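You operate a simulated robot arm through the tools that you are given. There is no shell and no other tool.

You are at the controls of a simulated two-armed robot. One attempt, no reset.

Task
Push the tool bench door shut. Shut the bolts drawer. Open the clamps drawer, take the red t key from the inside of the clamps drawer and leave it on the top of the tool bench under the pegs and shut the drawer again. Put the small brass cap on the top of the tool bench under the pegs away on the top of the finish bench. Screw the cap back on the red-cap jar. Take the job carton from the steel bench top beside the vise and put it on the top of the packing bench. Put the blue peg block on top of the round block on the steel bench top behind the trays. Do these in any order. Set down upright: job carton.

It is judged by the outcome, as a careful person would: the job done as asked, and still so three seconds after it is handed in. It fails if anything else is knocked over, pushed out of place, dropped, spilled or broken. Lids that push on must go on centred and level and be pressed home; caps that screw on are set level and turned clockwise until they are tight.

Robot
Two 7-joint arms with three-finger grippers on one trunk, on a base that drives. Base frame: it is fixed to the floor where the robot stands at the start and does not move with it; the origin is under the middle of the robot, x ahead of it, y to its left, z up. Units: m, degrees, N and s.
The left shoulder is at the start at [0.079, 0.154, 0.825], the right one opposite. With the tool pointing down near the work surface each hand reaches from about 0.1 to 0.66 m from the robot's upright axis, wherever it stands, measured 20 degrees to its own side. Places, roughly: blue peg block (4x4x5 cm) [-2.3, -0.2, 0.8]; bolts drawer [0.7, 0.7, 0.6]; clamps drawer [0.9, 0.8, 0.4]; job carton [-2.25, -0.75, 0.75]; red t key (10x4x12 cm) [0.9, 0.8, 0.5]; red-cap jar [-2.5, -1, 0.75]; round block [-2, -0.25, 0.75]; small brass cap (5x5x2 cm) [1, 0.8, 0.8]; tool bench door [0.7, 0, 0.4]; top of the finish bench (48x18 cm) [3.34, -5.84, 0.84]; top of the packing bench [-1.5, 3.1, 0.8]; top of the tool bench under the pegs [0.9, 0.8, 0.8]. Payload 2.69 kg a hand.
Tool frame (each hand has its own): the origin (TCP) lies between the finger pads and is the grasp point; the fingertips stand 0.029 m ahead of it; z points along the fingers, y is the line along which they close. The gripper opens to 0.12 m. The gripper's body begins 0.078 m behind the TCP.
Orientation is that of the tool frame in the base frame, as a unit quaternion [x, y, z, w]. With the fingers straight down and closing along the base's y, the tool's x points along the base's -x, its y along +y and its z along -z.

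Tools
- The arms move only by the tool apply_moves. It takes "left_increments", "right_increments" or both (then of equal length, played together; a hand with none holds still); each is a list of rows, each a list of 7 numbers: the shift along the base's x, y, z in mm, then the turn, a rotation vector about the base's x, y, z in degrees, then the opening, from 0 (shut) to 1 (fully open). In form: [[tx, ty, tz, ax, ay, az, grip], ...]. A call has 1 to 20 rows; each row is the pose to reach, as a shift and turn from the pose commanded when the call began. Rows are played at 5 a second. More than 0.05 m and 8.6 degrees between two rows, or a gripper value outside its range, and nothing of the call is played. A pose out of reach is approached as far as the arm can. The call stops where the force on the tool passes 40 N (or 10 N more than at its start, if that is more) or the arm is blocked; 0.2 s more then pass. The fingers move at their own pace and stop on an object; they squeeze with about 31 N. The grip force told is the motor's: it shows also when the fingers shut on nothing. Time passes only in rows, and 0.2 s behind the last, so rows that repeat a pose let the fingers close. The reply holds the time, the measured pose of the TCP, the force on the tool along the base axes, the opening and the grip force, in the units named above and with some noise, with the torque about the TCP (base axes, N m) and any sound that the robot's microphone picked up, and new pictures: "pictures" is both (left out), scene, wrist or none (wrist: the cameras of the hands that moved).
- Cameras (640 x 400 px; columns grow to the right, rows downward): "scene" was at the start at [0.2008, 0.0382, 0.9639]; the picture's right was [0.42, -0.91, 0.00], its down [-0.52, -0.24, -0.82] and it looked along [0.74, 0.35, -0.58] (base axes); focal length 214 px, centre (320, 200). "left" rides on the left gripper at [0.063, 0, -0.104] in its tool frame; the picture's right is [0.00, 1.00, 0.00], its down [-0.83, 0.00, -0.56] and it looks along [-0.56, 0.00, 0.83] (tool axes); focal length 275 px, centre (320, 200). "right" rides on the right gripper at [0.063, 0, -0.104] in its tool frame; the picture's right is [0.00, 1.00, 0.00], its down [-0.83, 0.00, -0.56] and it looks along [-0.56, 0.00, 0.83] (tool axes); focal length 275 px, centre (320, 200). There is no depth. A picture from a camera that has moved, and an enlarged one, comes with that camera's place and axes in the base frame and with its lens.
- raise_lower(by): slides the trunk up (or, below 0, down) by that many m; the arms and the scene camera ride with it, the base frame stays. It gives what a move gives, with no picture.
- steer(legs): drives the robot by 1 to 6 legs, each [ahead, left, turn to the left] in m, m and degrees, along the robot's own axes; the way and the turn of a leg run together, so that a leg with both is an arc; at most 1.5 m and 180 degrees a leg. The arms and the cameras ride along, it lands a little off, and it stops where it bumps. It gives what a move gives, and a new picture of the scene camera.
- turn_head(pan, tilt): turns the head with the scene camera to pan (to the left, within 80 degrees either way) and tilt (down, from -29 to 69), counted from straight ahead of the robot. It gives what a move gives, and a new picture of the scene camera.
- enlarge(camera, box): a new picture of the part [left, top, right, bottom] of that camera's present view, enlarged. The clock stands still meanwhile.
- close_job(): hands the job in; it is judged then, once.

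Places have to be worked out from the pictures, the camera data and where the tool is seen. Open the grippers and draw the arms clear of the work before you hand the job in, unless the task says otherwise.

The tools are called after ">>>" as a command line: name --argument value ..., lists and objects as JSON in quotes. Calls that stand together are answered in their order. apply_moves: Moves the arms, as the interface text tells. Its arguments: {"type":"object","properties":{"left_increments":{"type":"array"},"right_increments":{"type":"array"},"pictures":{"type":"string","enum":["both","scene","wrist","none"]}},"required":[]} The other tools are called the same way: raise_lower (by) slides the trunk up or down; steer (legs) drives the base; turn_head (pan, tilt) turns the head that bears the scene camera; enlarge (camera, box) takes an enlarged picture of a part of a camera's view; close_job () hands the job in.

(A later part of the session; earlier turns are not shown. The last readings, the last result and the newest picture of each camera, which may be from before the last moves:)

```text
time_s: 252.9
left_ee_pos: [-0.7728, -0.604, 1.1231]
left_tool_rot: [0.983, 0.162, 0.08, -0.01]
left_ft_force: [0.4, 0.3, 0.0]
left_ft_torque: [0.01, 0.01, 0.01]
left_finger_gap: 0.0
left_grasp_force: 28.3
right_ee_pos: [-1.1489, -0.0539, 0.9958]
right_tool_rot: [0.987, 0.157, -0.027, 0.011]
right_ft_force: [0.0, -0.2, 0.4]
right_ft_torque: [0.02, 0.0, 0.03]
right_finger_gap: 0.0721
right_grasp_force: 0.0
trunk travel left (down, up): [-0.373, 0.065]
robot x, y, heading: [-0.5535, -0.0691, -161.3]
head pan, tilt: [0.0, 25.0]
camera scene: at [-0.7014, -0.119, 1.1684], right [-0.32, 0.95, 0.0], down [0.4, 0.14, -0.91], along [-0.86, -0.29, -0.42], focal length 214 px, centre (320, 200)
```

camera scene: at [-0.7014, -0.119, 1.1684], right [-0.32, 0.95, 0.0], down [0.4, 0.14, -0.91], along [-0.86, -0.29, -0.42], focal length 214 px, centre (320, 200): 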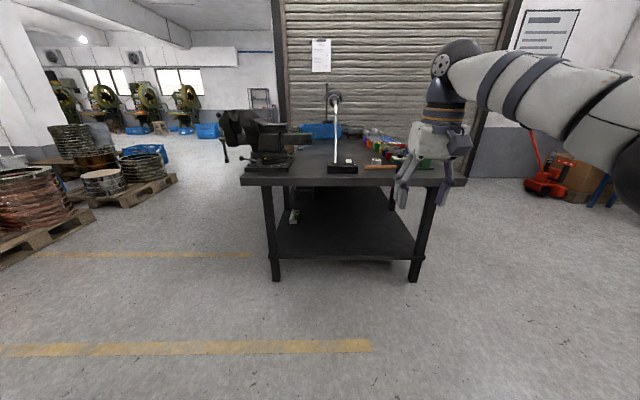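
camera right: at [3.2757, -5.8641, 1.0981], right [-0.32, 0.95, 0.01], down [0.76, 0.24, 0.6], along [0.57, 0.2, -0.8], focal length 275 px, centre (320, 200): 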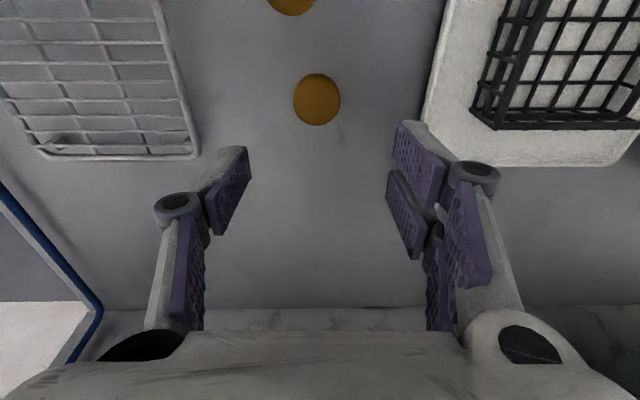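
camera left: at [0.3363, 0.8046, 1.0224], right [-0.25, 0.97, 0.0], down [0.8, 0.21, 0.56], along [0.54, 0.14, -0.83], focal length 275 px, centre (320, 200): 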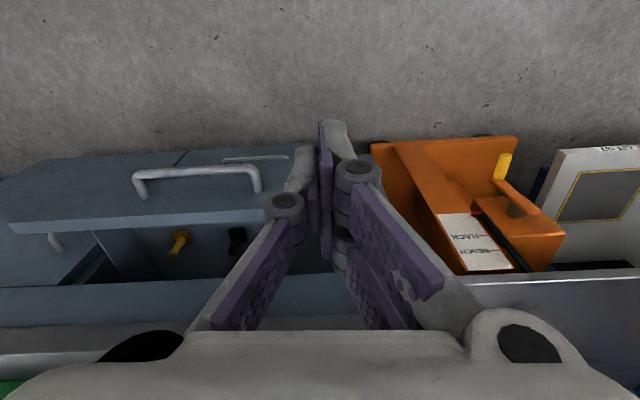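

>>> enlarge --camera "scene" --box '[220, 70, 470, 226]'

```text
2.56 times, centred on (345, 148) of scene
camera zoom: at [-0.7014, -0.119, 1.1684], right [-0.32, 0.95, 0.0], down [0.4, 0.14, -0.91], along [-0.86, -0.29, -0.42], focal length 549 px, centre (256, 333)
```

zoom: 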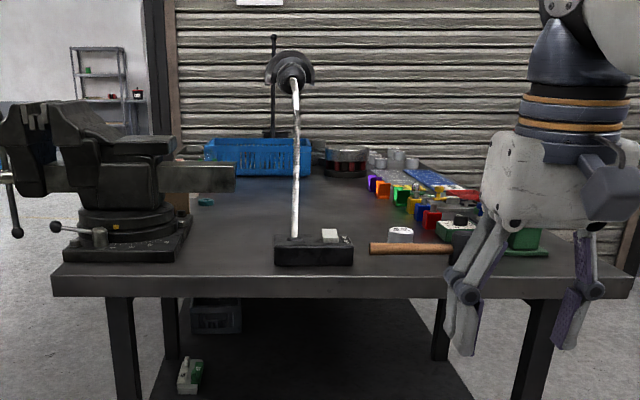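

The long side of the steel bench faces me (s from −0.37 to 0.91), with the vise at left and a lamp in the middle. I drive 0.5 m closer and look down from higher.

>>> steer --legs '[[0.5, 0, 0]]'

>>> turn_head --pan 10 --tilt 30

>>> enlarge --camera "scene" --box '[120, 60, 340, 200]'

>>> enlarge --camera "scene" --box '[320, 60, 540, 200]'

```text
time_s: 255.8
left_ee_pos: [-1.2424, -0.7615, 1.1232]
left_tool_rot: [0.984, 0.161, 0.082, -0.01]
left_ft_force: [0.2, -0.2, -1.1]
left_ft_torque: [0.02, -0.03, 0.03]
left_finger_gap: 0.0
left_grasp_force: 28.9
right_ee_pos: [-1.6162, -0.21, 0.9967]
right_tool_rot: [0.987, 0.156, -0.026, 0.011]
right_ft_force: [0.2, 0.0, -0.9]
right_ft_torque: [-0.05, -0.03, -0.05]
right_finger_gap: 0.0719
right_grasp_force: 0.0
trunk travel left (down, up): [-0.373, 0.065]
robot x, y, heading: [-1.0195, -0.2274, -161.4]
head pan, tilt: [0.0, 25.0]
camera scene: at [-1.169, -0.2772, 1.1683], right [-0.32, 0.95, 0.0], down [0.4, 0.14, -0.91], along [-0.86, -0.29, -0.42], focal length 214 px, centre (320, 200)
```

scene: 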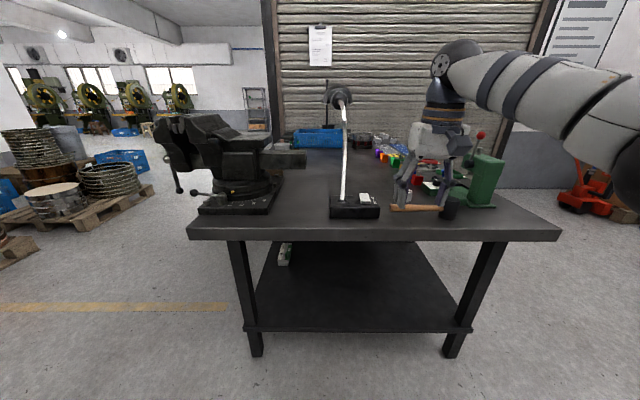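

```text
time_s: 256.6
left_ee_pos: [-1.2421, -0.7607, 1.1236]
left_tool_rot: [0.984, 0.16, 0.08, -0.009]
left_ft_force: [-0.3, 0.0, 0.8]
left_ft_torque: [-0.01, -0.01, 0.03]
left_finger_gap: 0.0
left_grasp_force: 28.2
right_ee_pos: [-1.6167, -0.2104, 0.9965]
right_tool_rot: [0.987, 0.155, -0.027, 0.012]
right_ft_force: [0.8, 0.2, -0.1]
right_ft_torque: [0.01, 0.0, 0.01]
right_finger_gap: 0.072
right_grasp_force: 0.0
trunk travel left (down, up): [-0.373, 0.065]
robot x, y, heading: [-1.0226, -0.2286, -161.3]
head pan, tilt: [10.0, 30.0]
camera scene: at [-1.1607, -0.2909, 1.1605], right [-0.48, 0.88, 0.0], down [0.44, 0.24, -0.87], along [-0.76, -0.42, -0.5], focal length 214 px, centre (320, 200)
```

scene: 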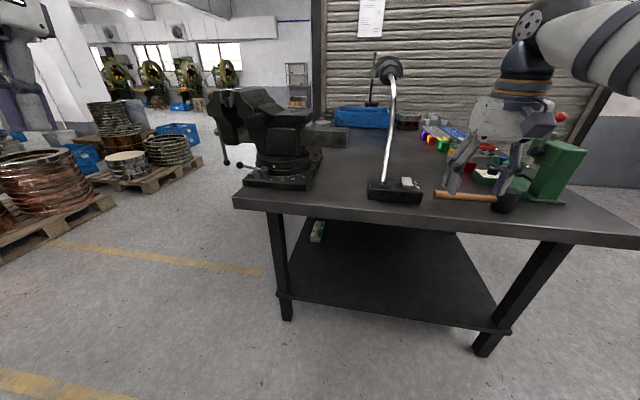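

```text
2.86 times, centred on (230, 130) of scene
camera zoom: at [-1.1607, -0.2909, 1.1605], right [-0.48, 0.88, 0.0], down [0.44, 0.24, -0.87], along [-0.76, -0.42, -0.5], focal length 613 px, centre (577, 400)
```

zoom: 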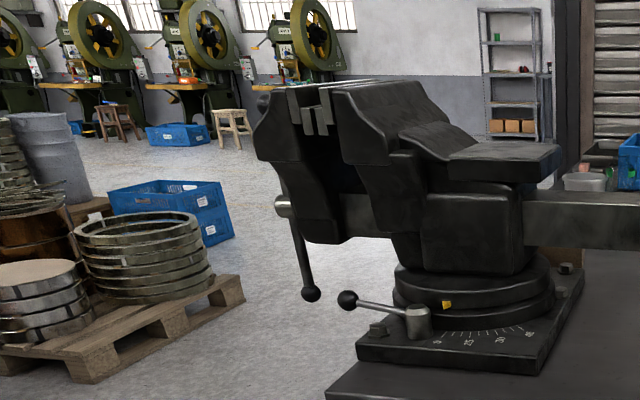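

```text
2.86 times, centred on (430, 130) of scene
camera zoom: at [-1.1607, -0.2909, 1.1605], right [-0.48, 0.88, 0.0], down [0.44, 0.24, -0.87], along [-0.76, -0.42, -0.5], focal length 613 px, centre (6, 400)
```

zoom: 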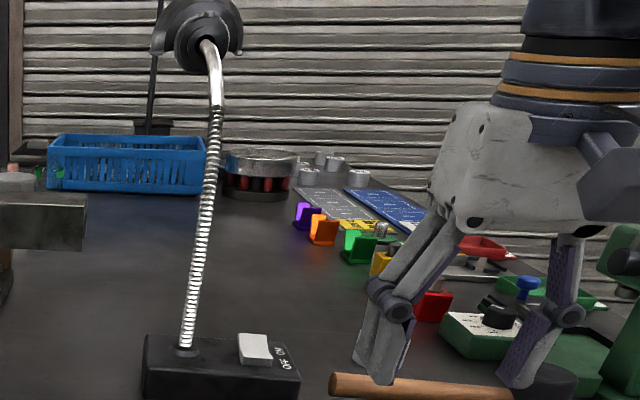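

The carton sits behind the vise, trays and small blocks are at the right. I first try to recover a better left-arm posture by stretching it forward and then inward.

>>> apply_moves --left_increments '[[-45, -15, -10, 0, 0, 0, 0.5], [-90, -30, -20, 0, 0, 0, 1], [-135, -45, -30, 0, 0, 0, 1], [-180, -60, -40, 0, 0, 0, 1], [-210, -70, -50, 0, 0, 0, 1]]' --pictures "none"

>>> apply_moves --left_increments '[[-13, 40, 0, 0, 0, 0, 1], [-26, 80, 0, 0, 0, 0, 1], [-40, 120, 0, 0, 0, 0, 1], [-53, 160, 0, 0, 0, 0, 1], [-66, 200, 0, 0, 0, 0, 1]]' --pictures "scene"

```text
time_s: 257.8
left_ee_pos: [-1.3793, -0.7585, 0.9871]
left_tool_rot: [0.983, 0.16, 0.083, -0.01]
left_ft_force: [-0.7, 0.2, -2.5]
left_ft_torque: [0.07, -0.1, 0.03]
left_finger_gap: 0.1196
left_grasp_force: 0.1
left hand out of reach, approached as far as the arm can: row 1, 2, 3, 4, 5
right_ee_pos: [-1.6203, -0.2132, 0.9927]
right_tool_rot: [0.988, 0.155, -0.024, 0.012]
right_ft_force: [-0.7, -0.7, -0.5]
right_ft_torque: [0.08, -0.07, 0.03]
right_finger_gap: 0.0719
right_grasp_force: 0.1
trunk travel left (down, up): [-0.373, 0.065]
robot x, y, heading: [-1.0159, -0.2255, -161.3]
head pan, tilt: [10.0, 30.0]
```

```text
time_s: 258.9
left_ee_pos: [-1.433, -0.556, 0.9889]
left_tool_rot: [0.984, 0.161, 0.081, -0.009]
left_ft_force: [-0.6, -0.4, -0.4]
left_ft_torque: [-0.02, -0.02, -0.04]
left_finger_gap: 0.1201
left_grasp_force: 0.1
right_ee_pos: [-1.6168, -0.2104, 0.9966]
right_tool_rot: [0.987, 0.155, -0.026, 0.012]
right_ft_force: [0.2, 0.7, -0.3]
right_ft_torque: [0.04, -0.01, 0.0]
right_finger_gap: 0.0719
right_grasp_force: 0.0
trunk travel left (down, up): [-0.373, 0.065]
robot x, y, heading: [-1.0235, -0.2256, -161.5]
head pan, tilt: [10.0, 30.0]
camera scene: at [-1.1609, -0.2905, 1.1604], right [-0.48, 0.88, 0.0], down [0.44, 0.24, -0.87], along [-0.76, -0.42, -0.5], focal length 214 px, centre (320, 200)
```

scene: 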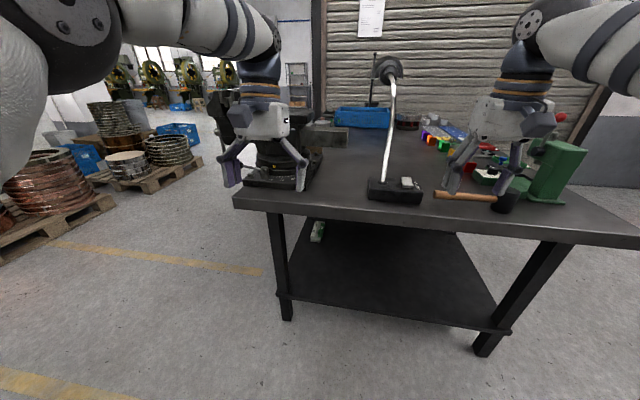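

The left arm now mirrors the right — good. I straighten the left hand, pull both hands back and look at the table from higher up.

>>> apply_moves --left_increments '[[15, 5, 15, -1.3, 4.5, 0, 1], [35, 12, 30, -2.5, 9, 0, 1], [60, 20, 50, -2.5, 9, 0, 1], [60, 20, 50, -2.5, 9, 0, 1]]' --right_increments '[[25, 8, 15, 0, 0, 0, 0.6], [60, 20, 30, 0, 0, 0, 0.6], [100, 33, 50, 0, 0, 0, 0.6], [140, 47, 60, 0, 0, 0, 0.6]]' --pictures "none"

>>> raise_lower --by 0.06

>>> turn_head --pan -5 --tilt 35

>>> enlarge --camera "scene" --box '[200, 50, 420, 190]'

>>> enlarge --camera "scene" --box '[340, 50, 560, 190]'

```text
time_s: 259.9
left_ee_pos: [-1.4007, -0.5601, 1.0437]
left_tool_rot: [0.987, 0.161, 0.0, -0.002]
left_ft_force: [0.4, -0.3, 0.2]
left_ft_torque: [0.0, -0.01, -0.01]
left_finger_gap: 0.1199
left_grasp_force: 0.0
left hand out of reach, approached as far as the arm can: row 2, 3, 4
right_ee_pos: [-1.4755, -0.1625, 1.0547]
right_tool_rot: [0.988, 0.154, -0.026, 0.011]
right_ft_force: [0.5, 0.3, -0.2]
right_ft_torque: [0.01, 0.01, 0.02]
right_finger_gap: 0.0719
right_grasp_force: 0.0
trunk travel left (down, up): [-0.373, 0.065]
robot x, y, heading: [-1.0223, -0.2299, -161.2]
head pan, tilt: [10.0, 30.0]
```

```text
time_s: 260.9
left_ee_pos: [-1.4056, -0.5608, 1.1013]
left_tool_rot: [0.987, 0.161, 0.002, -0.001]
left_ft_force: [0.2, 0.2, -0.7]
left_ft_torque: [0.03, -0.01, 0.03]
left_finger_gap: 0.12
left_grasp_force: 0.1
right_ee_pos: [-1.4773, -0.163, 1.1146]
right_tool_rot: [0.987, 0.156, -0.025, 0.012]
right_ft_force: [-0.5, -0.7, -0.3]
right_ft_torque: [0.01, -0.02, -0.01]
right_finger_gap: 0.0718
right_grasp_force: 0.1
trunk travel left (down, up): [-0.433, 0.005]
robot x, y, heading: [-1.0198, -0.2272, -161.3]
head pan, tilt: [10.0, 30.0]
```

```text
time_s: 261.7
left_ee_pos: [-1.4045, -0.5598, 1.1025]
left_tool_rot: [0.987, 0.161, 0.0, -0.001]
left_ft_force: [0.4, 0.1, 0.9]
left_ft_torque: [-0.02, -0.02, -0.01]
left_finger_gap: 0.1199
left_grasp_force: 0.0
right_ee_pos: [-1.4759, -0.1641, 1.1169]
right_tool_rot: [0.987, 0.155, -0.028, 0.011]
right_ft_force: [0.2, -0.1, 0.3]
right_ft_torque: [0.0, -0.02, -0.03]
right_finger_gap: 0.072
right_grasp_force: 0.0
trunk travel left (down, up): [-0.433, 0.005]
robot x, y, heading: [-1.021, -0.2293, -161.3]
head pan, tilt: [-5.0, 35.0]
camera scene: at [-1.1131, -0.2504, 1.2218], right [-0.24, 0.97, 0.0], down [0.56, 0.14, -0.82], along [-0.8, -0.19, -0.57], focal length 214 px, centre (320, 200)
```

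scene: 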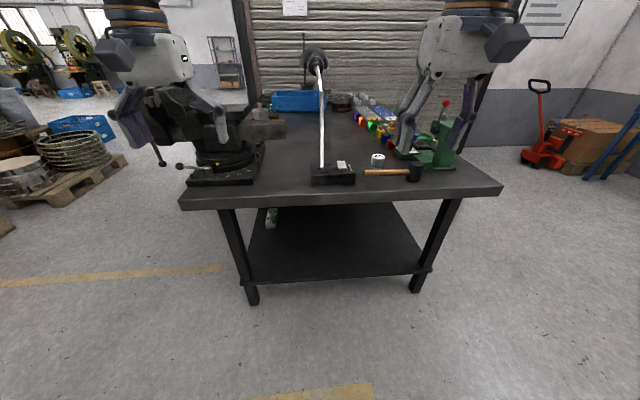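

```text
2.86 times, centred on (310, 120) of scene
camera zoom: at [-1.1131, -0.2504, 1.2218], right [-0.24, 0.97, 0.0], down [0.56, 0.14, -0.82], along [-0.8, -0.19, -0.57], focal length 613 px, centre (349, 429)
```

zoom: 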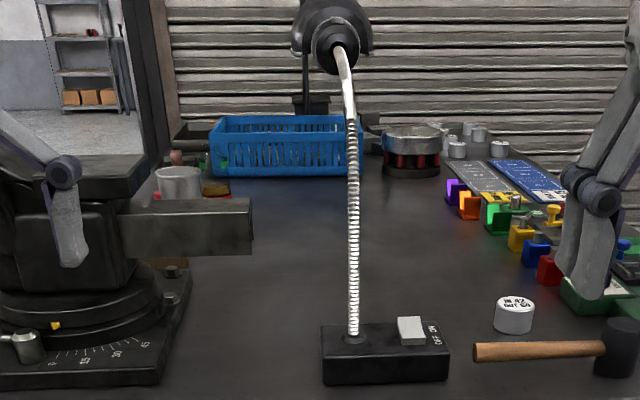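

```text
2.86 times, centred on (450, 120) of scene
camera zoom: at [-1.1131, -0.2504, 1.2218], right [-0.24, 0.97, 0.0], down [0.56, 0.14, -0.82], along [-0.8, -0.19, -0.57], focal length 613 px, centre (-51, 429)
```

zoom: 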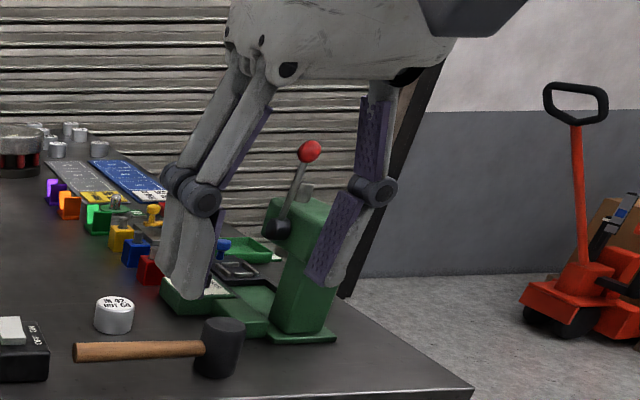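

The bench's short end faces me; the blocks stand nearer its right long side (coloured peg blocks; the white round block near the hammer). I drive around to the right long side and face it.

>>> steer --legs '[[0, -1.3, 0], [1.25, 0, 0], [0, 0, 90]]'

>>> turn_head --pan 0 --tilt 35

```text
time_s: 281.8
left_ee_pos: [-2.3265, 0.2624, 1.1022]
left_tool_rot: [0.603, 0.798, -0.001, 0.0]
left_ft_force: [-0.5, -0.6, 0.1]
left_ft_torque: [0.0, -0.01, 0.02]
left_finger_gap: 0.12
left_grasp_force: 0.3
right_ee_pos: [-2.7249, 0.2087, 1.1157]
right_tool_rot: [0.607, 0.794, -0.012, 0.028]
right_ft_force: [0.4, 1.0, -0.4]
right_ft_torque: [-0.03, 0.03, -0.01]
right_finger_gap: 0.072
right_grasp_force: 0.1
trunk travel left (down, up): [-0.433, 0.005]
robot x, y, heading: [-2.6409, 0.6606, -74.1]
head pan, tilt: [-5.0, 35.0]
camera scene: at [-2.6206, 0.5674, 1.2217], right [-0.98, -0.19, 0.0], down [-0.11, 0.56, -0.82], along [0.16, -0.8, -0.57], focal length 214 px, centre (320, 200)
```

scene: 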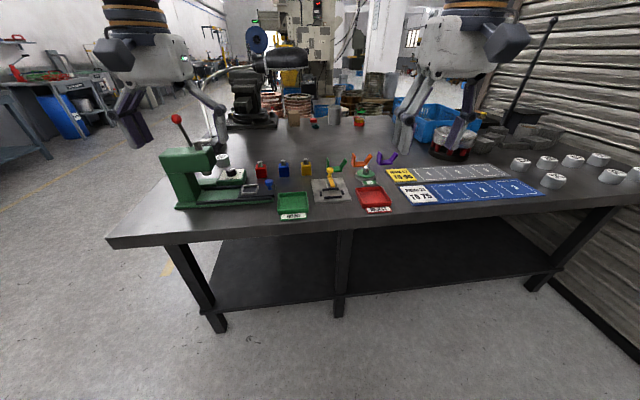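

```text
time_s: 282.5
left_ee_pos: [-2.3264, 0.2626, 1.1031]
left_tool_rot: [0.603, 0.798, -0.001, 0.0]
left_ft_force: [0.2, -0.1, 0.5]
left_ft_torque: [-0.03, 0.02, -0.01]
left_finger_gap: 0.12
left_grasp_force: 0.0
right_ee_pos: [-2.7249, 0.2074, 1.118]
right_tool_rot: [0.607, 0.794, -0.012, 0.027]
right_ft_force: [-0.1, -0.9, 0.4]
right_ft_torque: [0.0, 0.01, 0.0]
right_finger_gap: 0.0721
right_grasp_force: 0.0
trunk travel left (down, up): [-0.433, 0.005]
robot x, y, heading: [-2.642, 0.6577, -74.2]
head pan, tilt: [0.0, 35.0]
camera scene: at [-2.6133, 0.5691, 1.2217], right [-0.96, -0.28, 0.0], down [-0.16, 0.55, -0.82], along [0.23, -0.79, -0.57], focal length 214 px, centre (320, 200)
```

scene: 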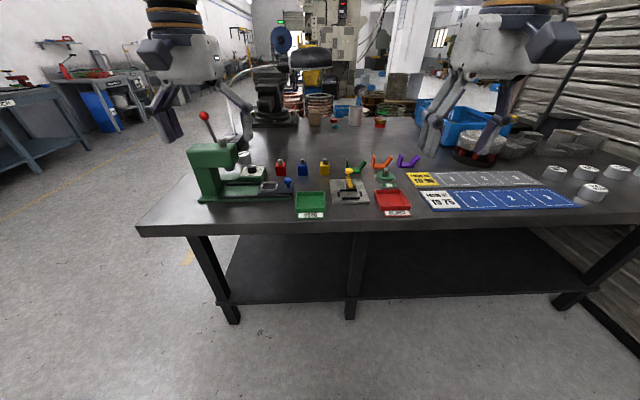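

Excellent view of the table from its long side. I enlarge the area with the blocks and the area with carton/jar.

>>> enlarge --camera "scene" --box '[170, 130, 430, 230]'

>>> enlarge --camera "scene" --box '[220, 80, 420, 180]'

```text
2.46 times, centred on (300, 180) of scene
camera zoom: at [-2.6133, 0.5691, 1.2217], right [-0.96, -0.28, 0.0], down [-0.16, 0.55, -0.82], along [0.23, -0.79, -0.57], focal length 528 px, centre (369, 249)
```

zoom: 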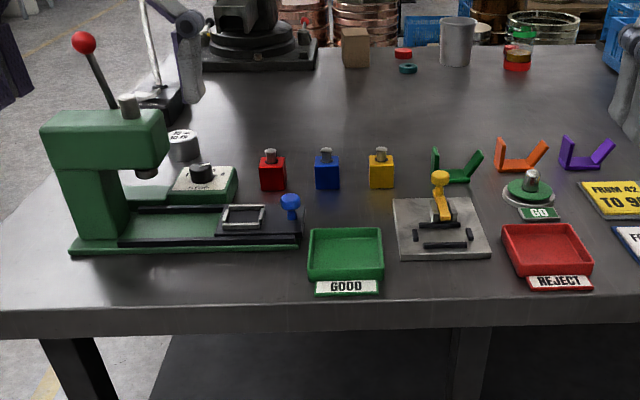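

```text
3.20 times, centred on (320, 130) of scene
camera zoom: at [-2.6133, 0.5691, 1.2217], right [-0.96, -0.28, 0.0], down [-0.16, 0.55, -0.82], along [0.23, -0.79, -0.57], focal length 686 px, centre (320, 424)
```

zoom: 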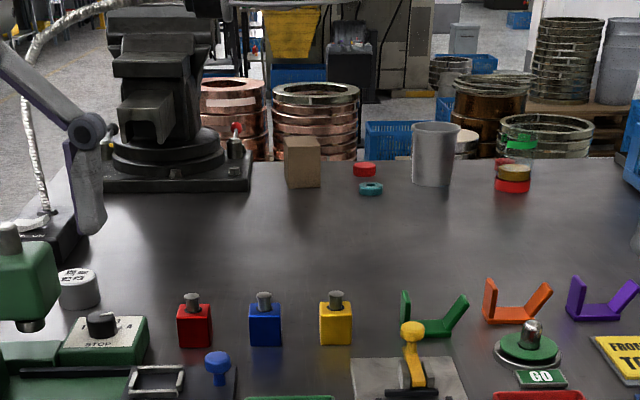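

I can identify red/blue/yellow peg blocks, the round white block near the press, and carton, red cap and jar on the far side. I shift right and forward so that the left hand can take the blue block (≈(−2.31,−0.20)).

>>> steer --legs '[[0, -0.11, 2], [0.25, 0, 0]]'

>>> apply_moves --left_increments '[[0, 0, 0, 0, 0, 0, 0.6]]'

```text
time_s: 285.4
left_ee_pos: [-2.3432, 0.005, 1.102]
left_tool_rot: [0.59, 0.807, -0.001, -0.001]
left_ft_force: [0.1, 0.0, -0.2]
left_ft_torque: [0.0, 0.0, 0.0]
left_finger_gap: 0.1202
left_grasp_force: 0.0
right_ee_pos: [-2.7406, -0.0621, 1.1163]
right_tool_rot: [0.594, 0.804, -0.012, 0.027]
right_ft_force: [0.4, -1.3, -0.2]
right_ft_torque: [0.01, 0.01, 0.01]
right_finger_gap: 0.0718
right_grasp_force: 0.0
trunk travel left (down, up): [-0.433, 0.005]
robot x, y, heading: [-2.6721, 0.3919, -72.1]
head pan, tilt: [0.0, 35.0]
camera scene: at [-2.6399, 0.3031, 1.2217], right [-0.95, -0.31, 0.0], down [-0.18, 0.55, -0.82], along [0.25, -0.78, -0.57], focal length 214 px, centre (320, 200)
```

scene: 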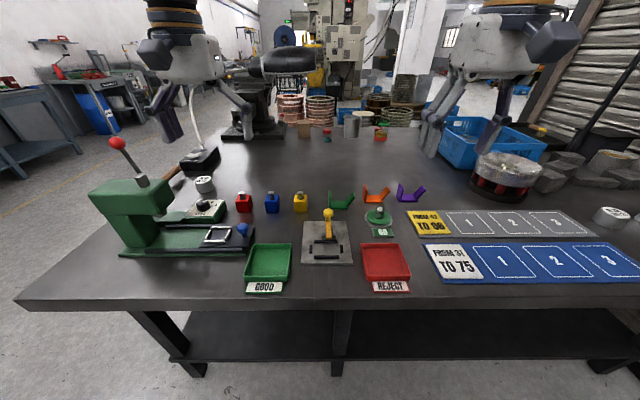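

```text
time_s: 285.8
left_ee_pos: [-2.3425, 0.0062, 1.1018]
left_tool_rot: [0.59, 0.807, -0.001, -0.001]
left_ft_force: [-0.7, -0.3, 0.6]
left_ft_torque: [0.01, 0.0, 0.02]
left_finger_gap: 0.072
left_grasp_force: 0.0
right_ee_pos: [-2.7407, -0.0609, 1.1162]
right_tool_rot: [0.593, 0.805, -0.012, 0.027]
right_ft_force: [-0.7, 0.5, 0.2]
right_ft_torque: [0.0, -0.02, -0.04]
right_finger_gap: 0.0719
right_grasp_force: 0.0
trunk travel left (down, up): [-0.433, 0.005]
robot x, y, heading: [-2.6679, 0.3927, -72.0]
head pan, tilt: [0.0, 35.0]
camera scene: at [-2.6401, 0.3037, 1.2218], right [-0.95, -0.31, 0.0], down [-0.18, 0.55, -0.82], along [0.25, -0.78, -0.57], focal length 214 px, centre (320, 200)
camera left: at [-2.3614, 0.0671, 1.2068], right [0.95, 0.3, 0.0], down [0.25, -0.79, 0.56], along [0.17, -0.53, -0.83], focal length 275 px, centre (320, 200)
```

scene: 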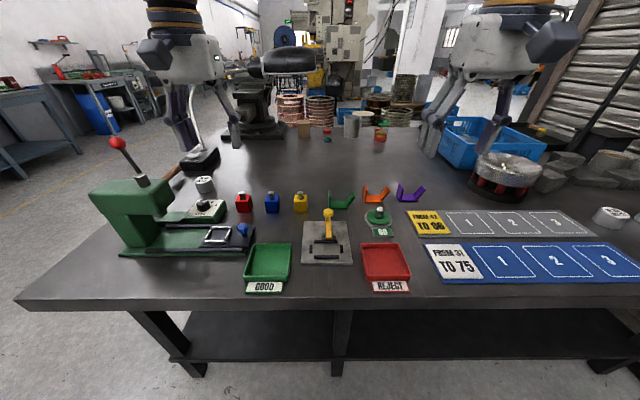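
left: 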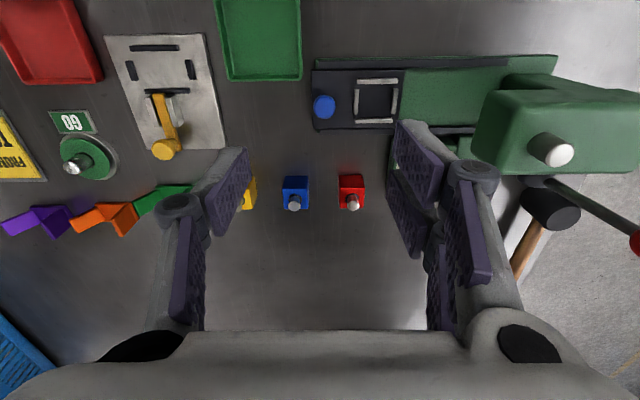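

The blue block is at ≈(−2.327,−0.175), table top ≈0.80. I lower the trunk 0.15 m, then tilt the left hand 25° forward and go above the block.

>>> raise_lower --by -0.15

>>> apply_moves --left_increments '[[0, -20, 0, -7.9, -2.6, 0, 0.6], [2, -55, 0, -15.9, -5.1, 0, 0.6], [4, -95, 0, -23.8, -7.7, 0, 0.6], [8, -135, 0, -23.8, -7.7, 0, 0.6], [12.5, -171, 0, -23.8, -7.7, 0, 0.6]]'

```text
time_s: 287.5
left_ee_pos: [-2.3357, -0.0168, 0.8491]
left_tool_rot: [0.585, 0.803, 0.065, -0.091]
left_ft_force: [0.8, 1.3, 12.7]
left_ft_torque: [0.11, -0.57, 0.12]
left_finger_gap: 0.0796
left_grasp_force: 3.6
right_ee_pos: [-2.741, -0.0604, 0.9669]
right_tool_rot: [0.593, 0.804, -0.012, 0.028]
right_ft_force: [0.1, 0.0, 0.1]
right_ft_torque: [-0.02, 0.01, 0.02]
right_finger_gap: 0.0719
right_grasp_force: 0.1
trunk travel left (down, up): [-0.283, 0.155]
robot x, y, heading: [-2.6714, 0.393, -72.0]
head pan, tilt: [0.0, 35.0]
```

```text
time_s: 287.9
left_ee_pos: [-2.3354, -0.018, 0.8484]
left_tool_rot: [0.581, 0.809, 0.055, -0.073]
left_ft_force: [-7.2, 17.5, 15.5]
left_ft_torque: [0.54, -0.58, 0.89]
left_finger_gap: 0.0777
left_grasp_force: 2.2
right_ee_pos: [-2.7409, -0.0604, 0.9662]
right_tool_rot: [0.593, 0.805, -0.011, 0.027]
right_ft_force: [0.0, -1.0, 1.0]
right_ft_torque: [0.05, 0.05, 0.01]
right_finger_gap: 0.072
right_grasp_force: 0.0
trunk travel left (down, up): [-0.283, 0.155]
robot x, y, heading: [-2.673, 0.3928, -72.1]
head pan, tilt: [0.0, 35.0]
stopped in row 1 (left hand): the force on the tool passed its limit at 53 N (the readings are from after the stop); the commanded pose is now the measured one
camera scene: at [-2.6134, 0.2202, 1.0546], right [-0.95, -0.31, 0.0], down [-0.18, 0.54, -0.82], along [0.25, -0.78, -0.57], focal length 214 px, centre (320, 200)
camera left: at [-2.3491, 0.0238, 0.9623], right [0.95, 0.32, 0.0], down [0.29, -0.87, 0.39], along [0.13, -0.37, -0.92], focal length 275 px, centre (320, 200)
```

scene: 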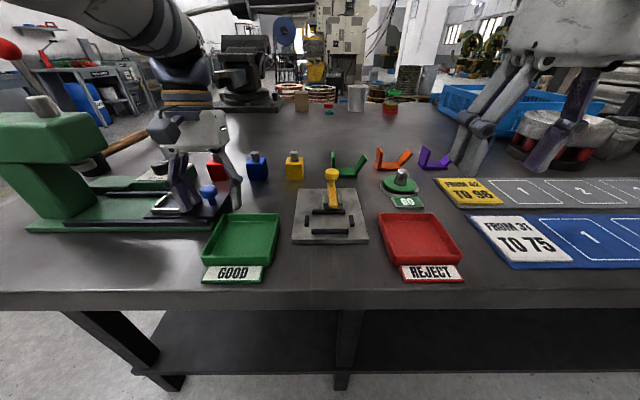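
left: 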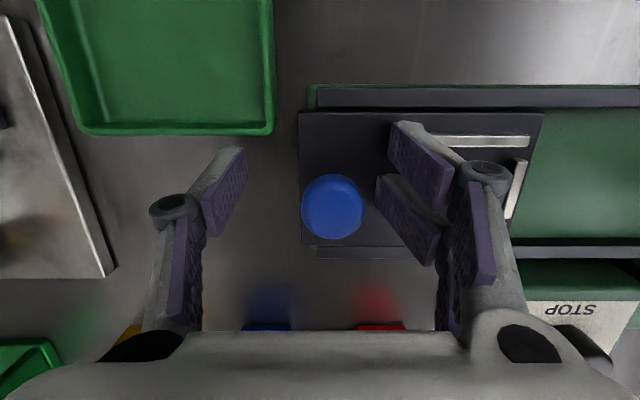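

Unexpected: during the trunk move the left hand sank too far and touches the press slide plate. I lift it straight up right away.

>>> apply_moves --left_increments '[[0, 0, 10, 0, 0, 0, 0.65], [0, 0, 30, 0, 0, 0, 0.65], [0, 0, 60, 0, 0, 0, 0.65], [0, 0, 95, 0, 0, 0, 0.65], [0, 0, 130, 0, 0, 0, 0.65]]'

```text
time_s: 289.1
left_ee_pos: [-2.3357, -0.02, 0.9756]
left_tool_rot: [0.582, 0.808, 0.053, -0.071]
left_ft_force: [-0.2, 0.0, 0.1]
left_ft_torque: [0.0, 0.0, 0.03]
left_finger_gap: 0.0783
left_grasp_force: 0.1
right_ee_pos: [-2.739, -0.0593, 0.9659]
right_tool_rot: [0.593, 0.805, -0.011, 0.028]
right_ft_force: [-0.5, 1.2, -1.2]
right_ft_torque: [0.0, 0.02, 0.0]
right_finger_gap: 0.072
right_grasp_force: 0.0
trunk travel left (down, up): [-0.283, 0.155]
robot x, y, heading: [-2.6673, 0.3922, -71.8]
head pan, tilt: [0.0, 35.0]
camera scene: at [-2.6123, 0.219, 1.0544], right [-0.95, -0.31, 0.0], down [-0.18, 0.55, -0.82], along [0.25, -0.78, -0.57], focal length 214 px, centre (320, 200)
camera left: at [-2.3492, 0.0228, 1.0892], right [0.95, 0.31, 0.0], down [0.29, -0.87, 0.4], along [0.13, -0.38, -0.92], focal length 275 px, centre (320, 200)
```

scene: 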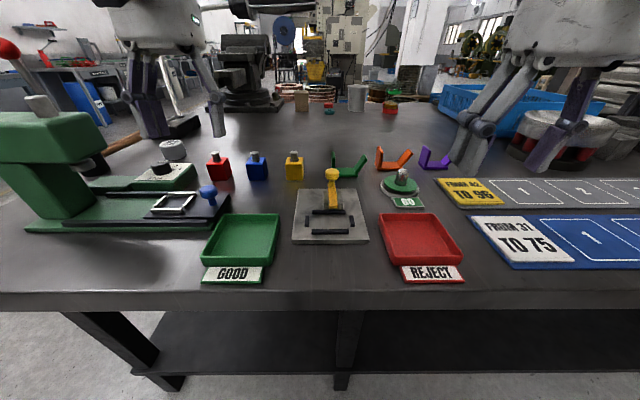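
left: 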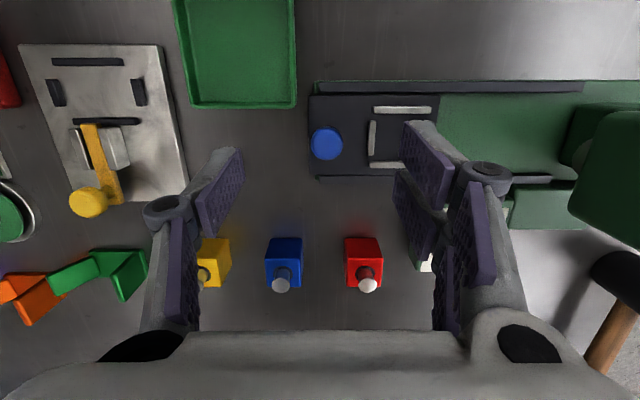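

Nothing was displaced. The left hand is tilted the wrong way now; I rotate it 35° forward and move above the blue block.

>>> apply_moves --left_increments '[[0, 0, 10, -6.7, -2.2, 0, 0.6], [0, -10, 15, -13.3, -4.3, 0, 0.6], [0, -40, 15, -20, -6.5, 0, 0.6], [2, -75, 10, -26.6, -8.6, 0, 0.6], [4, -110, 0, -33.3, -10.8, 0, 0.6], [6, -145, -25, -33.3, -10.8, 0, 0.6]]'

```text
time_s: 290.5
left_ee_pos: [-2.3276, -0.1678, 0.9502]
left_tool_rot: [0.571, 0.792, -0.128, 0.174]
left_ft_force: [-0.5, -0.1, 0.3]
left_ft_torque: [0.04, -0.03, -0.02]
left_finger_gap: 0.0718
left_grasp_force: 0.1
left hand out of reach, approached as far as the arm can: row 2, 3, 4, 5
right_ee_pos: [-2.7403, -0.0612, 0.9671]
right_tool_rot: [0.593, 0.804, -0.012, 0.027]
right_ft_force: [0.4, 0.8, -0.7]
right_ft_torque: [0.02, 0.04, 0.0]
right_finger_gap: 0.0719
right_grasp_force: 0.0
trunk travel left (down, up): [-0.283, 0.155]
robot x, y, heading: [-2.6708, 0.3948, -72.1]
head pan, tilt: [0.0, 35.0]
camera scene: at [-2.612, 0.2184, 1.0542], right [-0.95, -0.31, 0.0], down [-0.18, 0.55, -0.82], along [0.25, -0.78, -0.57], focal length 214 px, centre (320, 200)
camera left: at [-2.3586, -0.0706, 1.0187], right [0.95, 0.31, 0.0], down [0.16, -0.49, 0.85], along [0.27, -0.81, -0.52], focal length 275 px, centre (320, 200)
```

scene: 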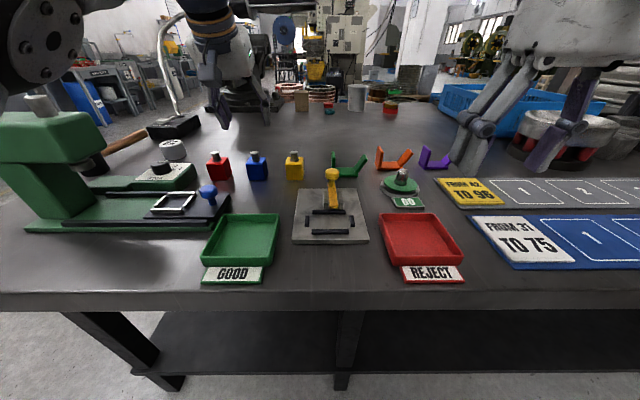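
left: 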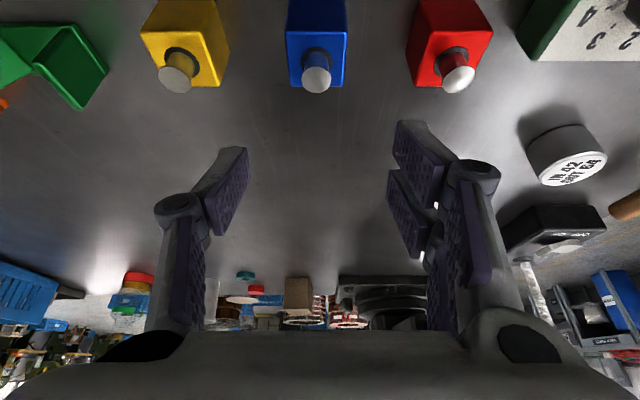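

The hand is over the blue block. I lower most of the way and check alignment.

>>> apply_moves --left_increments '[[-1, 1, -25, 0, 0, 0, 0.6], [-2, 2, -50, 0, 0, 0, 0.6], [-2, 3, -70, 0, 0, 0, 0.6]]' --pictures "wrist"

>>> enlarge --camera "scene" --box '[180, 110, 320, 210]'

```text
time_s: 291.3
left_ee_pos: [-2.3301, -0.1626, 0.8807]
left_tool_rot: [0.572, 0.791, -0.128, 0.173]
left_ft_force: [-1.0, 0.0, 0.2]
left_ft_torque: [-0.01, 0.0, -0.02]
left_finger_gap: 0.0719
left_grasp_force: 0.1
right_ee_pos: [-2.7403, -0.06, 0.9659]
right_tool_rot: [0.593, 0.805, -0.011, 0.028]
right_ft_force: [0.9, 0.0, -0.4]
right_ft_torque: [-0.01, 0.02, 0.0]
right_finger_gap: 0.0722
right_grasp_force: 0.1
trunk travel left (down, up): [-0.283, 0.155]
robot x, y, heading: [-2.6685, 0.3967, -72.0]
head pan, tilt: [0.0, 35.0]
camera left: at [-2.3613, -0.0661, 0.95], right [0.95, 0.31, 0.0], down [0.16, -0.5, 0.85], along [0.27, -0.81, -0.52], focal length 275 px, centre (320, 200)
```

left: 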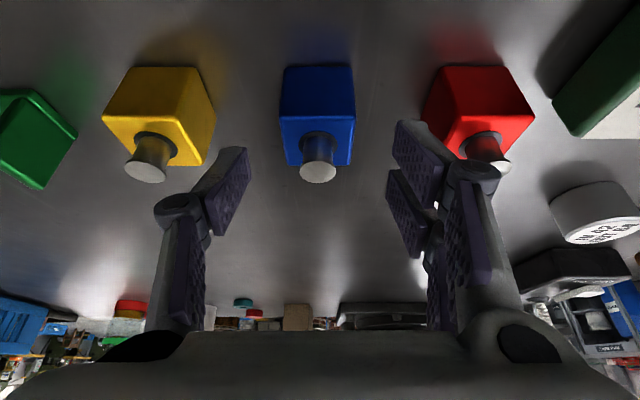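

```text
4.00 times, centred on (250, 160) of scene
camera zoom: at [-2.6123, 0.2189, 1.0544], right [-0.95, -0.31, 0.0], down [-0.18, 0.55, -0.82], along [0.25, -0.78, -0.57], focal length 858 px, centre (600, 360)
```

zoom: 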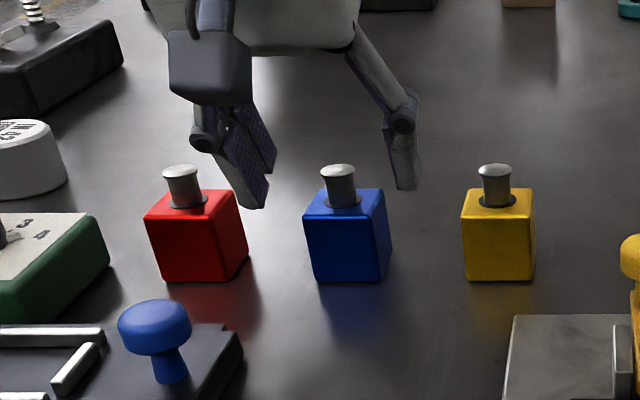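

Refined: block centre ≈(−2.323,−0.184), peg top z≈0.858. I shift 1 cm forward, lower onto it and grip.

>>> apply_moves --left_increments '[[4, -11.5, -10, 0, 0, 0, 0.6], [4, -11.5, -25, 0, 0, 0, 0.6], [4, -11.5, -35, 0, 0, 0, 0.6]]' --pictures "wrist"

```text
time_s: 292.1
left_ee_pos: [-2.328, -0.1748, 0.8461]
left_tool_rot: [0.572, 0.792, -0.127, 0.173]
left_ft_force: [0.8, 0.4, 1.1]
left_ft_torque: [0.0, 0.03, -0.01]
left_finger_gap: 0.0719
left_grasp_force: 0.0
right_ee_pos: [-2.74, -0.0598, 0.9665]
right_tool_rot: [0.593, 0.805, -0.011, 0.027]
right_ft_force: [0.2, -0.1, -0.5]
right_ft_torque: [0.0, 0.02, -0.01]
right_finger_gap: 0.072
right_grasp_force: 0.0
trunk travel left (down, up): [-0.283, 0.155]
robot x, y, heading: [-2.6695, 0.396, -72.0]
head pan, tilt: [0.0, 35.0]
camera left: at [-2.3586, -0.0778, 0.9146], right [0.95, 0.31, 0.0], down [0.16, -0.5, 0.85], along [0.27, -0.81, -0.52], focal length 275 px, centre (320, 200)
```

left: 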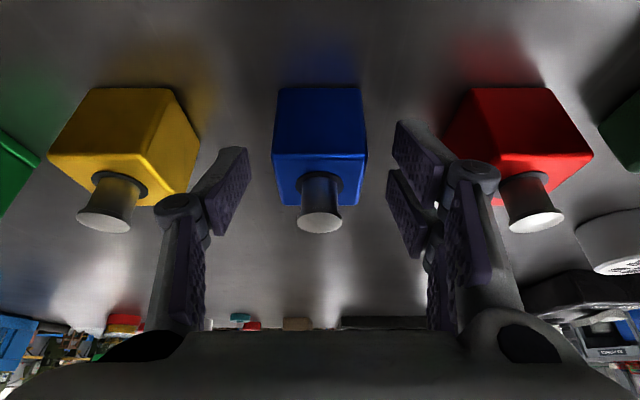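

The block sits between the pads. I close.

>>> apply_moves --left_increments '[[0, 0, 0, 0, 0, 0, 0.4], [0, 0, 0, 0, 0, 0, 0.2], [0, 0, 0, 0, 0, 0, 0], [0, 0, 0, 0, 0, 0, 0]]' --pictures "wrist"

```text
time_s: 293.1
left_ee_pos: [-2.3279, -0.1746, 0.8458]
left_tool_rot: [0.571, 0.792, -0.127, 0.172]
left_ft_force: [-0.1, -0.3, 0.4]
left_ft_torque: [-0.03, 0.02, -0.01]
left_finger_gap: 0.0394
left_grasp_force: 30.7
right_ee_pos: [-2.7403, -0.0603, 0.9677]
right_tool_rot: [0.593, 0.805, -0.011, 0.027]
right_ft_force: [-0.4, 0.1, 0.3]
right_ft_torque: [0.0, 0.01, -0.04]
right_finger_gap: 0.072
right_grasp_force: 0.2
trunk travel left (down, up): [-0.283, 0.155]
robot x, y, heading: [-2.6727, 0.3929, -72.0]
head pan, tilt: [0.0, 35.0]
camera left: at [-2.3585, -0.0777, 0.9147], right [0.95, 0.31, 0.0], down [0.16, -0.5, 0.85], along [0.27, -0.81, -0.52], focal length 275 px, centre (320, 200)
```

left: 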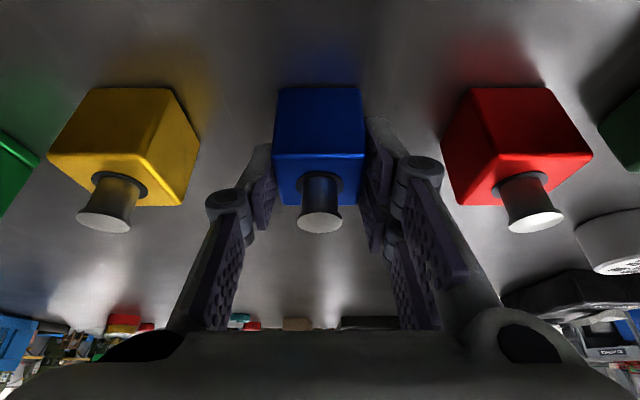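

Gripped (39 mm). I lift it straight up, back the robot off and drive around to the bench's short end.

>>> apply_moves --left_increments '[[0, 0, 20, 0, 0, 0, 0], [0, 0, 55, 0, 0, 0, 0], [0, 0, 95, 0, 0, 0, 0], [0, 0, 130, 0, 0, 0, 0], [-8, 25, 155, 0, 0, 0, 0]]'

```text
time_s: 294.3
left_ee_pos: [-2.3356, -0.1486, 1.0018]
left_tool_rot: [0.572, 0.792, -0.127, 0.173]
left_ft_force: [-0.2, -0.6, -1.9]
left_ft_torque: [0.01, 0.01, -0.01]
left_finger_gap: 0.0395
left_grasp_force: 30.6
right_ee_pos: [-2.7407, -0.0608, 0.967]
right_tool_rot: [0.593, 0.804, -0.011, 0.027]
right_ft_force: [-0.2, 0.3, 0.0]
right_ft_torque: [-0.01, -0.03, 0.01]
right_finger_gap: 0.072
right_grasp_force: 0.1
trunk travel left (down, up): [-0.283, 0.155]
robot x, y, heading: [-2.6689, 0.3992, -72.1]
head pan, tilt: [0.0, 35.0]
camera scene: at [-2.613, 0.2195, 1.0545], right [-0.95, -0.31, 0.0], down [-0.18, 0.55, -0.82], along [0.25, -0.78, -0.57], focal length 214 px, centre (320, 200)
camera left: at [-2.3656, -0.0509, 1.0692], right [0.95, 0.31, 0.0], down [0.16, -0.5, 0.85], along [0.27, -0.81, -0.52], focal length 275 px, centre (320, 200)
```

scene: 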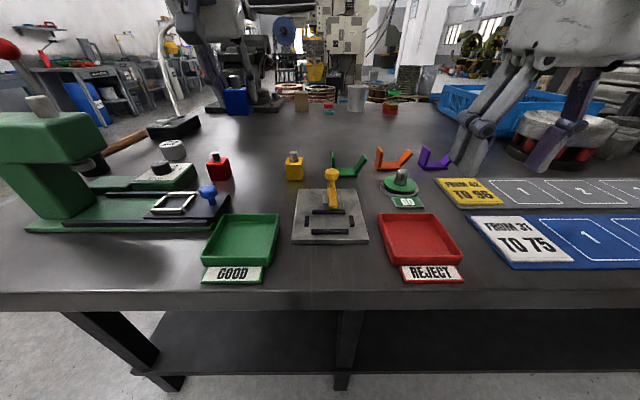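
left: 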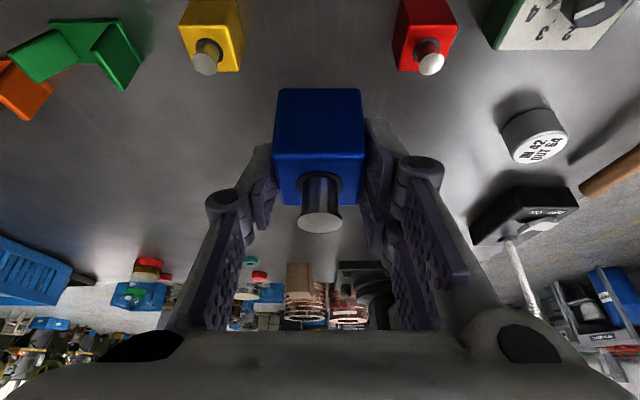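

Block in hand. I drive around: back, turn to face the short end, back out along it, and shift over in front of the round block (≈(−2.031,−0.207)).

>>> steer --legs '[[-0.4, 0, 0], [0, 0, -90], [-1.3, 0, 0], [0, 1.05, 0]]'

>>> turn_head --pan 0 --tilt 35

```text
time_s: 314.6
left_ee_pos: [-1.7175, -0.0906, 1.0009]
left_tool_rot: [0.96, 0.177, -0.212, 0.037]
left_ft_force: [0.1, 0.8, -2.1]
left_ft_torque: [-0.01, 0.0, 0.02]
left_finger_gap: 0.0394
left_grasp_force: 31.3
right_ee_pos: [-1.6482, 0.3185, 0.9664]
right_tool_rot: [0.985, 0.171, -0.027, 0.012]
right_ft_force: [-0.3, 0.1, 0.0]
right_ft_torque: [0.02, 0.01, -0.03]
right_finger_gap: 0.0719
right_grasp_force: 0.0
trunk travel left (down, up): [-0.283, 0.155]
robot x, y, heading: [-1.1879, 0.2683, -159.4]
head pan, tilt: [0.0, 35.0]
camera scene: at [-1.3631, 0.2041, 1.0543], right [-0.35, 0.94, 0.0], down [0.54, 0.2, -0.82], along [-0.77, -0.29, -0.57], focal length 214 px, centre (320, 200)
```

scene: 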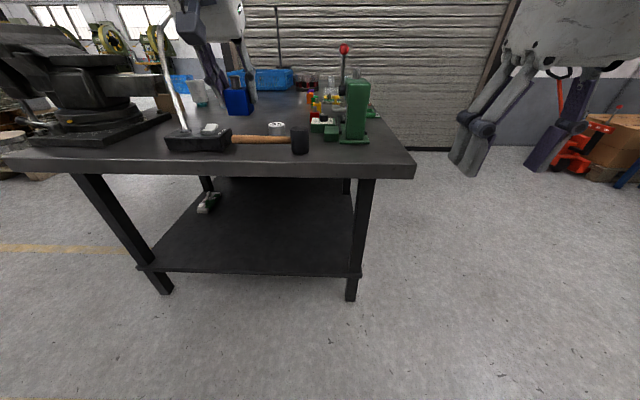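

```text
time_s: 315.2
left_ee_pos: [-1.7174, -0.0918, 0.9993]
left_tool_rot: [0.96, 0.178, -0.211, 0.038]
left_ft_force: [0.4, 0.5, -1.6]
left_ft_torque: [0.04, -0.01, -0.01]
left_finger_gap: 0.0395
left_grasp_force: 30.7
right_ee_pos: [-1.6476, 0.318, 0.9667]
right_tool_rot: [0.985, 0.171, -0.027, 0.012]
right_ft_force: [0.1, -0.1, 0.1]
right_ft_torque: [-0.02, -0.03, -0.02]
right_finger_gap: 0.0722
right_grasp_force: 0.1
trunk travel left (down, up): [-0.283, 0.155]
robot x, y, heading: [-1.1905, 0.2696, -159.6]
head pan, tilt: [0.0, 35.0]
camera scene: at [-1.3631, 0.2042, 1.0543], right [-0.35, 0.94, 0.0], down [0.54, 0.2, -0.82], along [-0.77, -0.29, -0.57], focal length 214 px, centre (320, 200)
```

scene: 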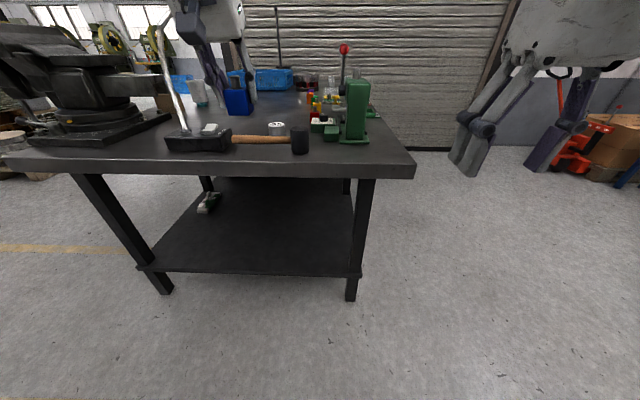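

Laterally the held block is already in line with the round block (0.33 m ahead). I tuck the right hand back/right, clear of the press, then drive 0.3 m forward.

>>> apply_moves --right_increments '[[20, 40, 20, 0, 0, 0, 0.6], [40, 80, 40, 0, 0, 0, 0.6], [60, 120, 60, 0, 0, 0, 0.6], [75, 155, 80, 0, 0, 0, 0.6], [88, 193, 90, 0, 0, 0, 0.6]]' --pictures "none"

>>> steer --legs '[[0.3, 0, 0]]'

>>> apply_moves --left_increments '[[0, 0, 0, 0, 0, 0, 0]]' --pictures "wrist"

```text
time_s: 316.4
left_ee_pos: [-1.7183, -0.0914, 1.0005]
left_tool_rot: [0.96, 0.178, -0.212, 0.038]
left_ft_force: [0.2, -0.5, -2.2]
left_ft_torque: [0.0, -0.05, 0.0]
left_finger_gap: 0.0393
left_grasp_force: 31.3
right_ee_pos: [-1.5836, 0.4151, 0.9492]
right_tool_rot: [0.985, 0.17, -0.027, 0.012]
right_ft_force: [-0.3, 0.6, -0.3]
right_ft_torque: [0.0, 0.04, 0.04]
right_finger_gap: 0.0722
right_grasp_force: 0.1
right hand out of reach, approached as far as the arm can: row 2, 3, 4, 5
trunk travel left (down, up): [-0.283, 0.155]
robot x, y, heading: [-1.1902, 0.2657, -159.5]
head pan, tilt: [0.0, 35.0]
```

```text
time_s: 318.4
left_ee_pos: [-1.9998, -0.2035, 1.0002]
left_tool_rot: [0.96, 0.181, -0.211, 0.038]
left_ft_force: [0.7, 0.7, -2.8]
left_ft_torque: [-0.05, -0.06, -0.01]
left_finger_gap: 0.0395
left_grasp_force: 31.4
right_ee_pos: [-1.8707, 0.3063, 0.9489]
right_tool_rot: [0.984, 0.174, -0.027, 0.012]
right_ft_force: [-1.2, -1.0, 0.2]
right_ft_torque: [0.0, -0.03, 0.01]
right_finger_gap: 0.0719
right_grasp_force: 0.1
trunk travel left (down, up): [-0.283, 0.155]
robot x, y, heading: [-1.4799, 0.1608, -159.1]
head pan, tilt: [0.0, 35.0]
camera scene: at [-1.6475, 0.0954, 1.0543], right [-0.36, 0.93, 0.0], down [0.54, 0.2, -0.82], along [-0.77, -0.29, -0.57], focal length 214 px, centre (320, 200)
```

scene: 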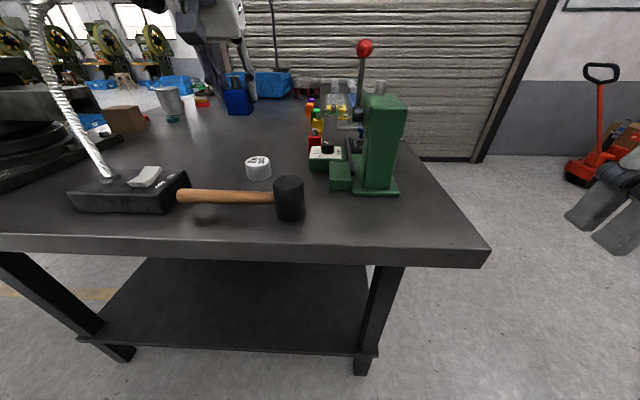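

```text
time_s: 318.8
left_ee_pos: [-1.9999, -0.2018, 1.0]
left_tool_rot: [0.96, 0.181, -0.211, 0.039]
left_ft_force: [-0.2, -0.9, -2.3]
left_ft_torque: [0.0, -0.02, 0.02]
left_finger_gap: 0.0398
left_grasp_force: 30.6
right_ee_pos: [-1.8699, 0.3057, 0.9488]
right_tool_rot: [0.984, 0.175, -0.027, 0.011]
right_ft_force: [0.7, 0.8, -0.3]
right_ft_torque: [-0.02, 0.03, 0.0]
right_finger_gap: 0.0722
right_grasp_force: 0.0
trunk travel left (down, up): [-0.283, 0.155]
robot x, y, heading: [-1.4731, 0.1613, -158.8]
head pan, tilt: [0.0, 35.0]
camera left: at [-1.9047, -0.1651, 1.0683], right [0.36, -0.93, 0.0], down [-0.49, -0.19, 0.85], along [-0.8, -0.31, -0.52], focal length 275 px, centre (320, 200)
```

left: 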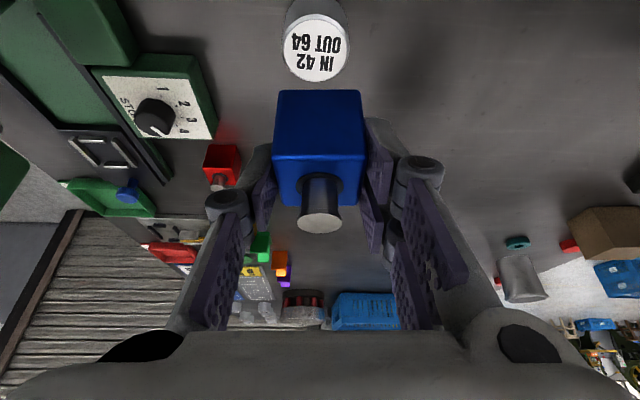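

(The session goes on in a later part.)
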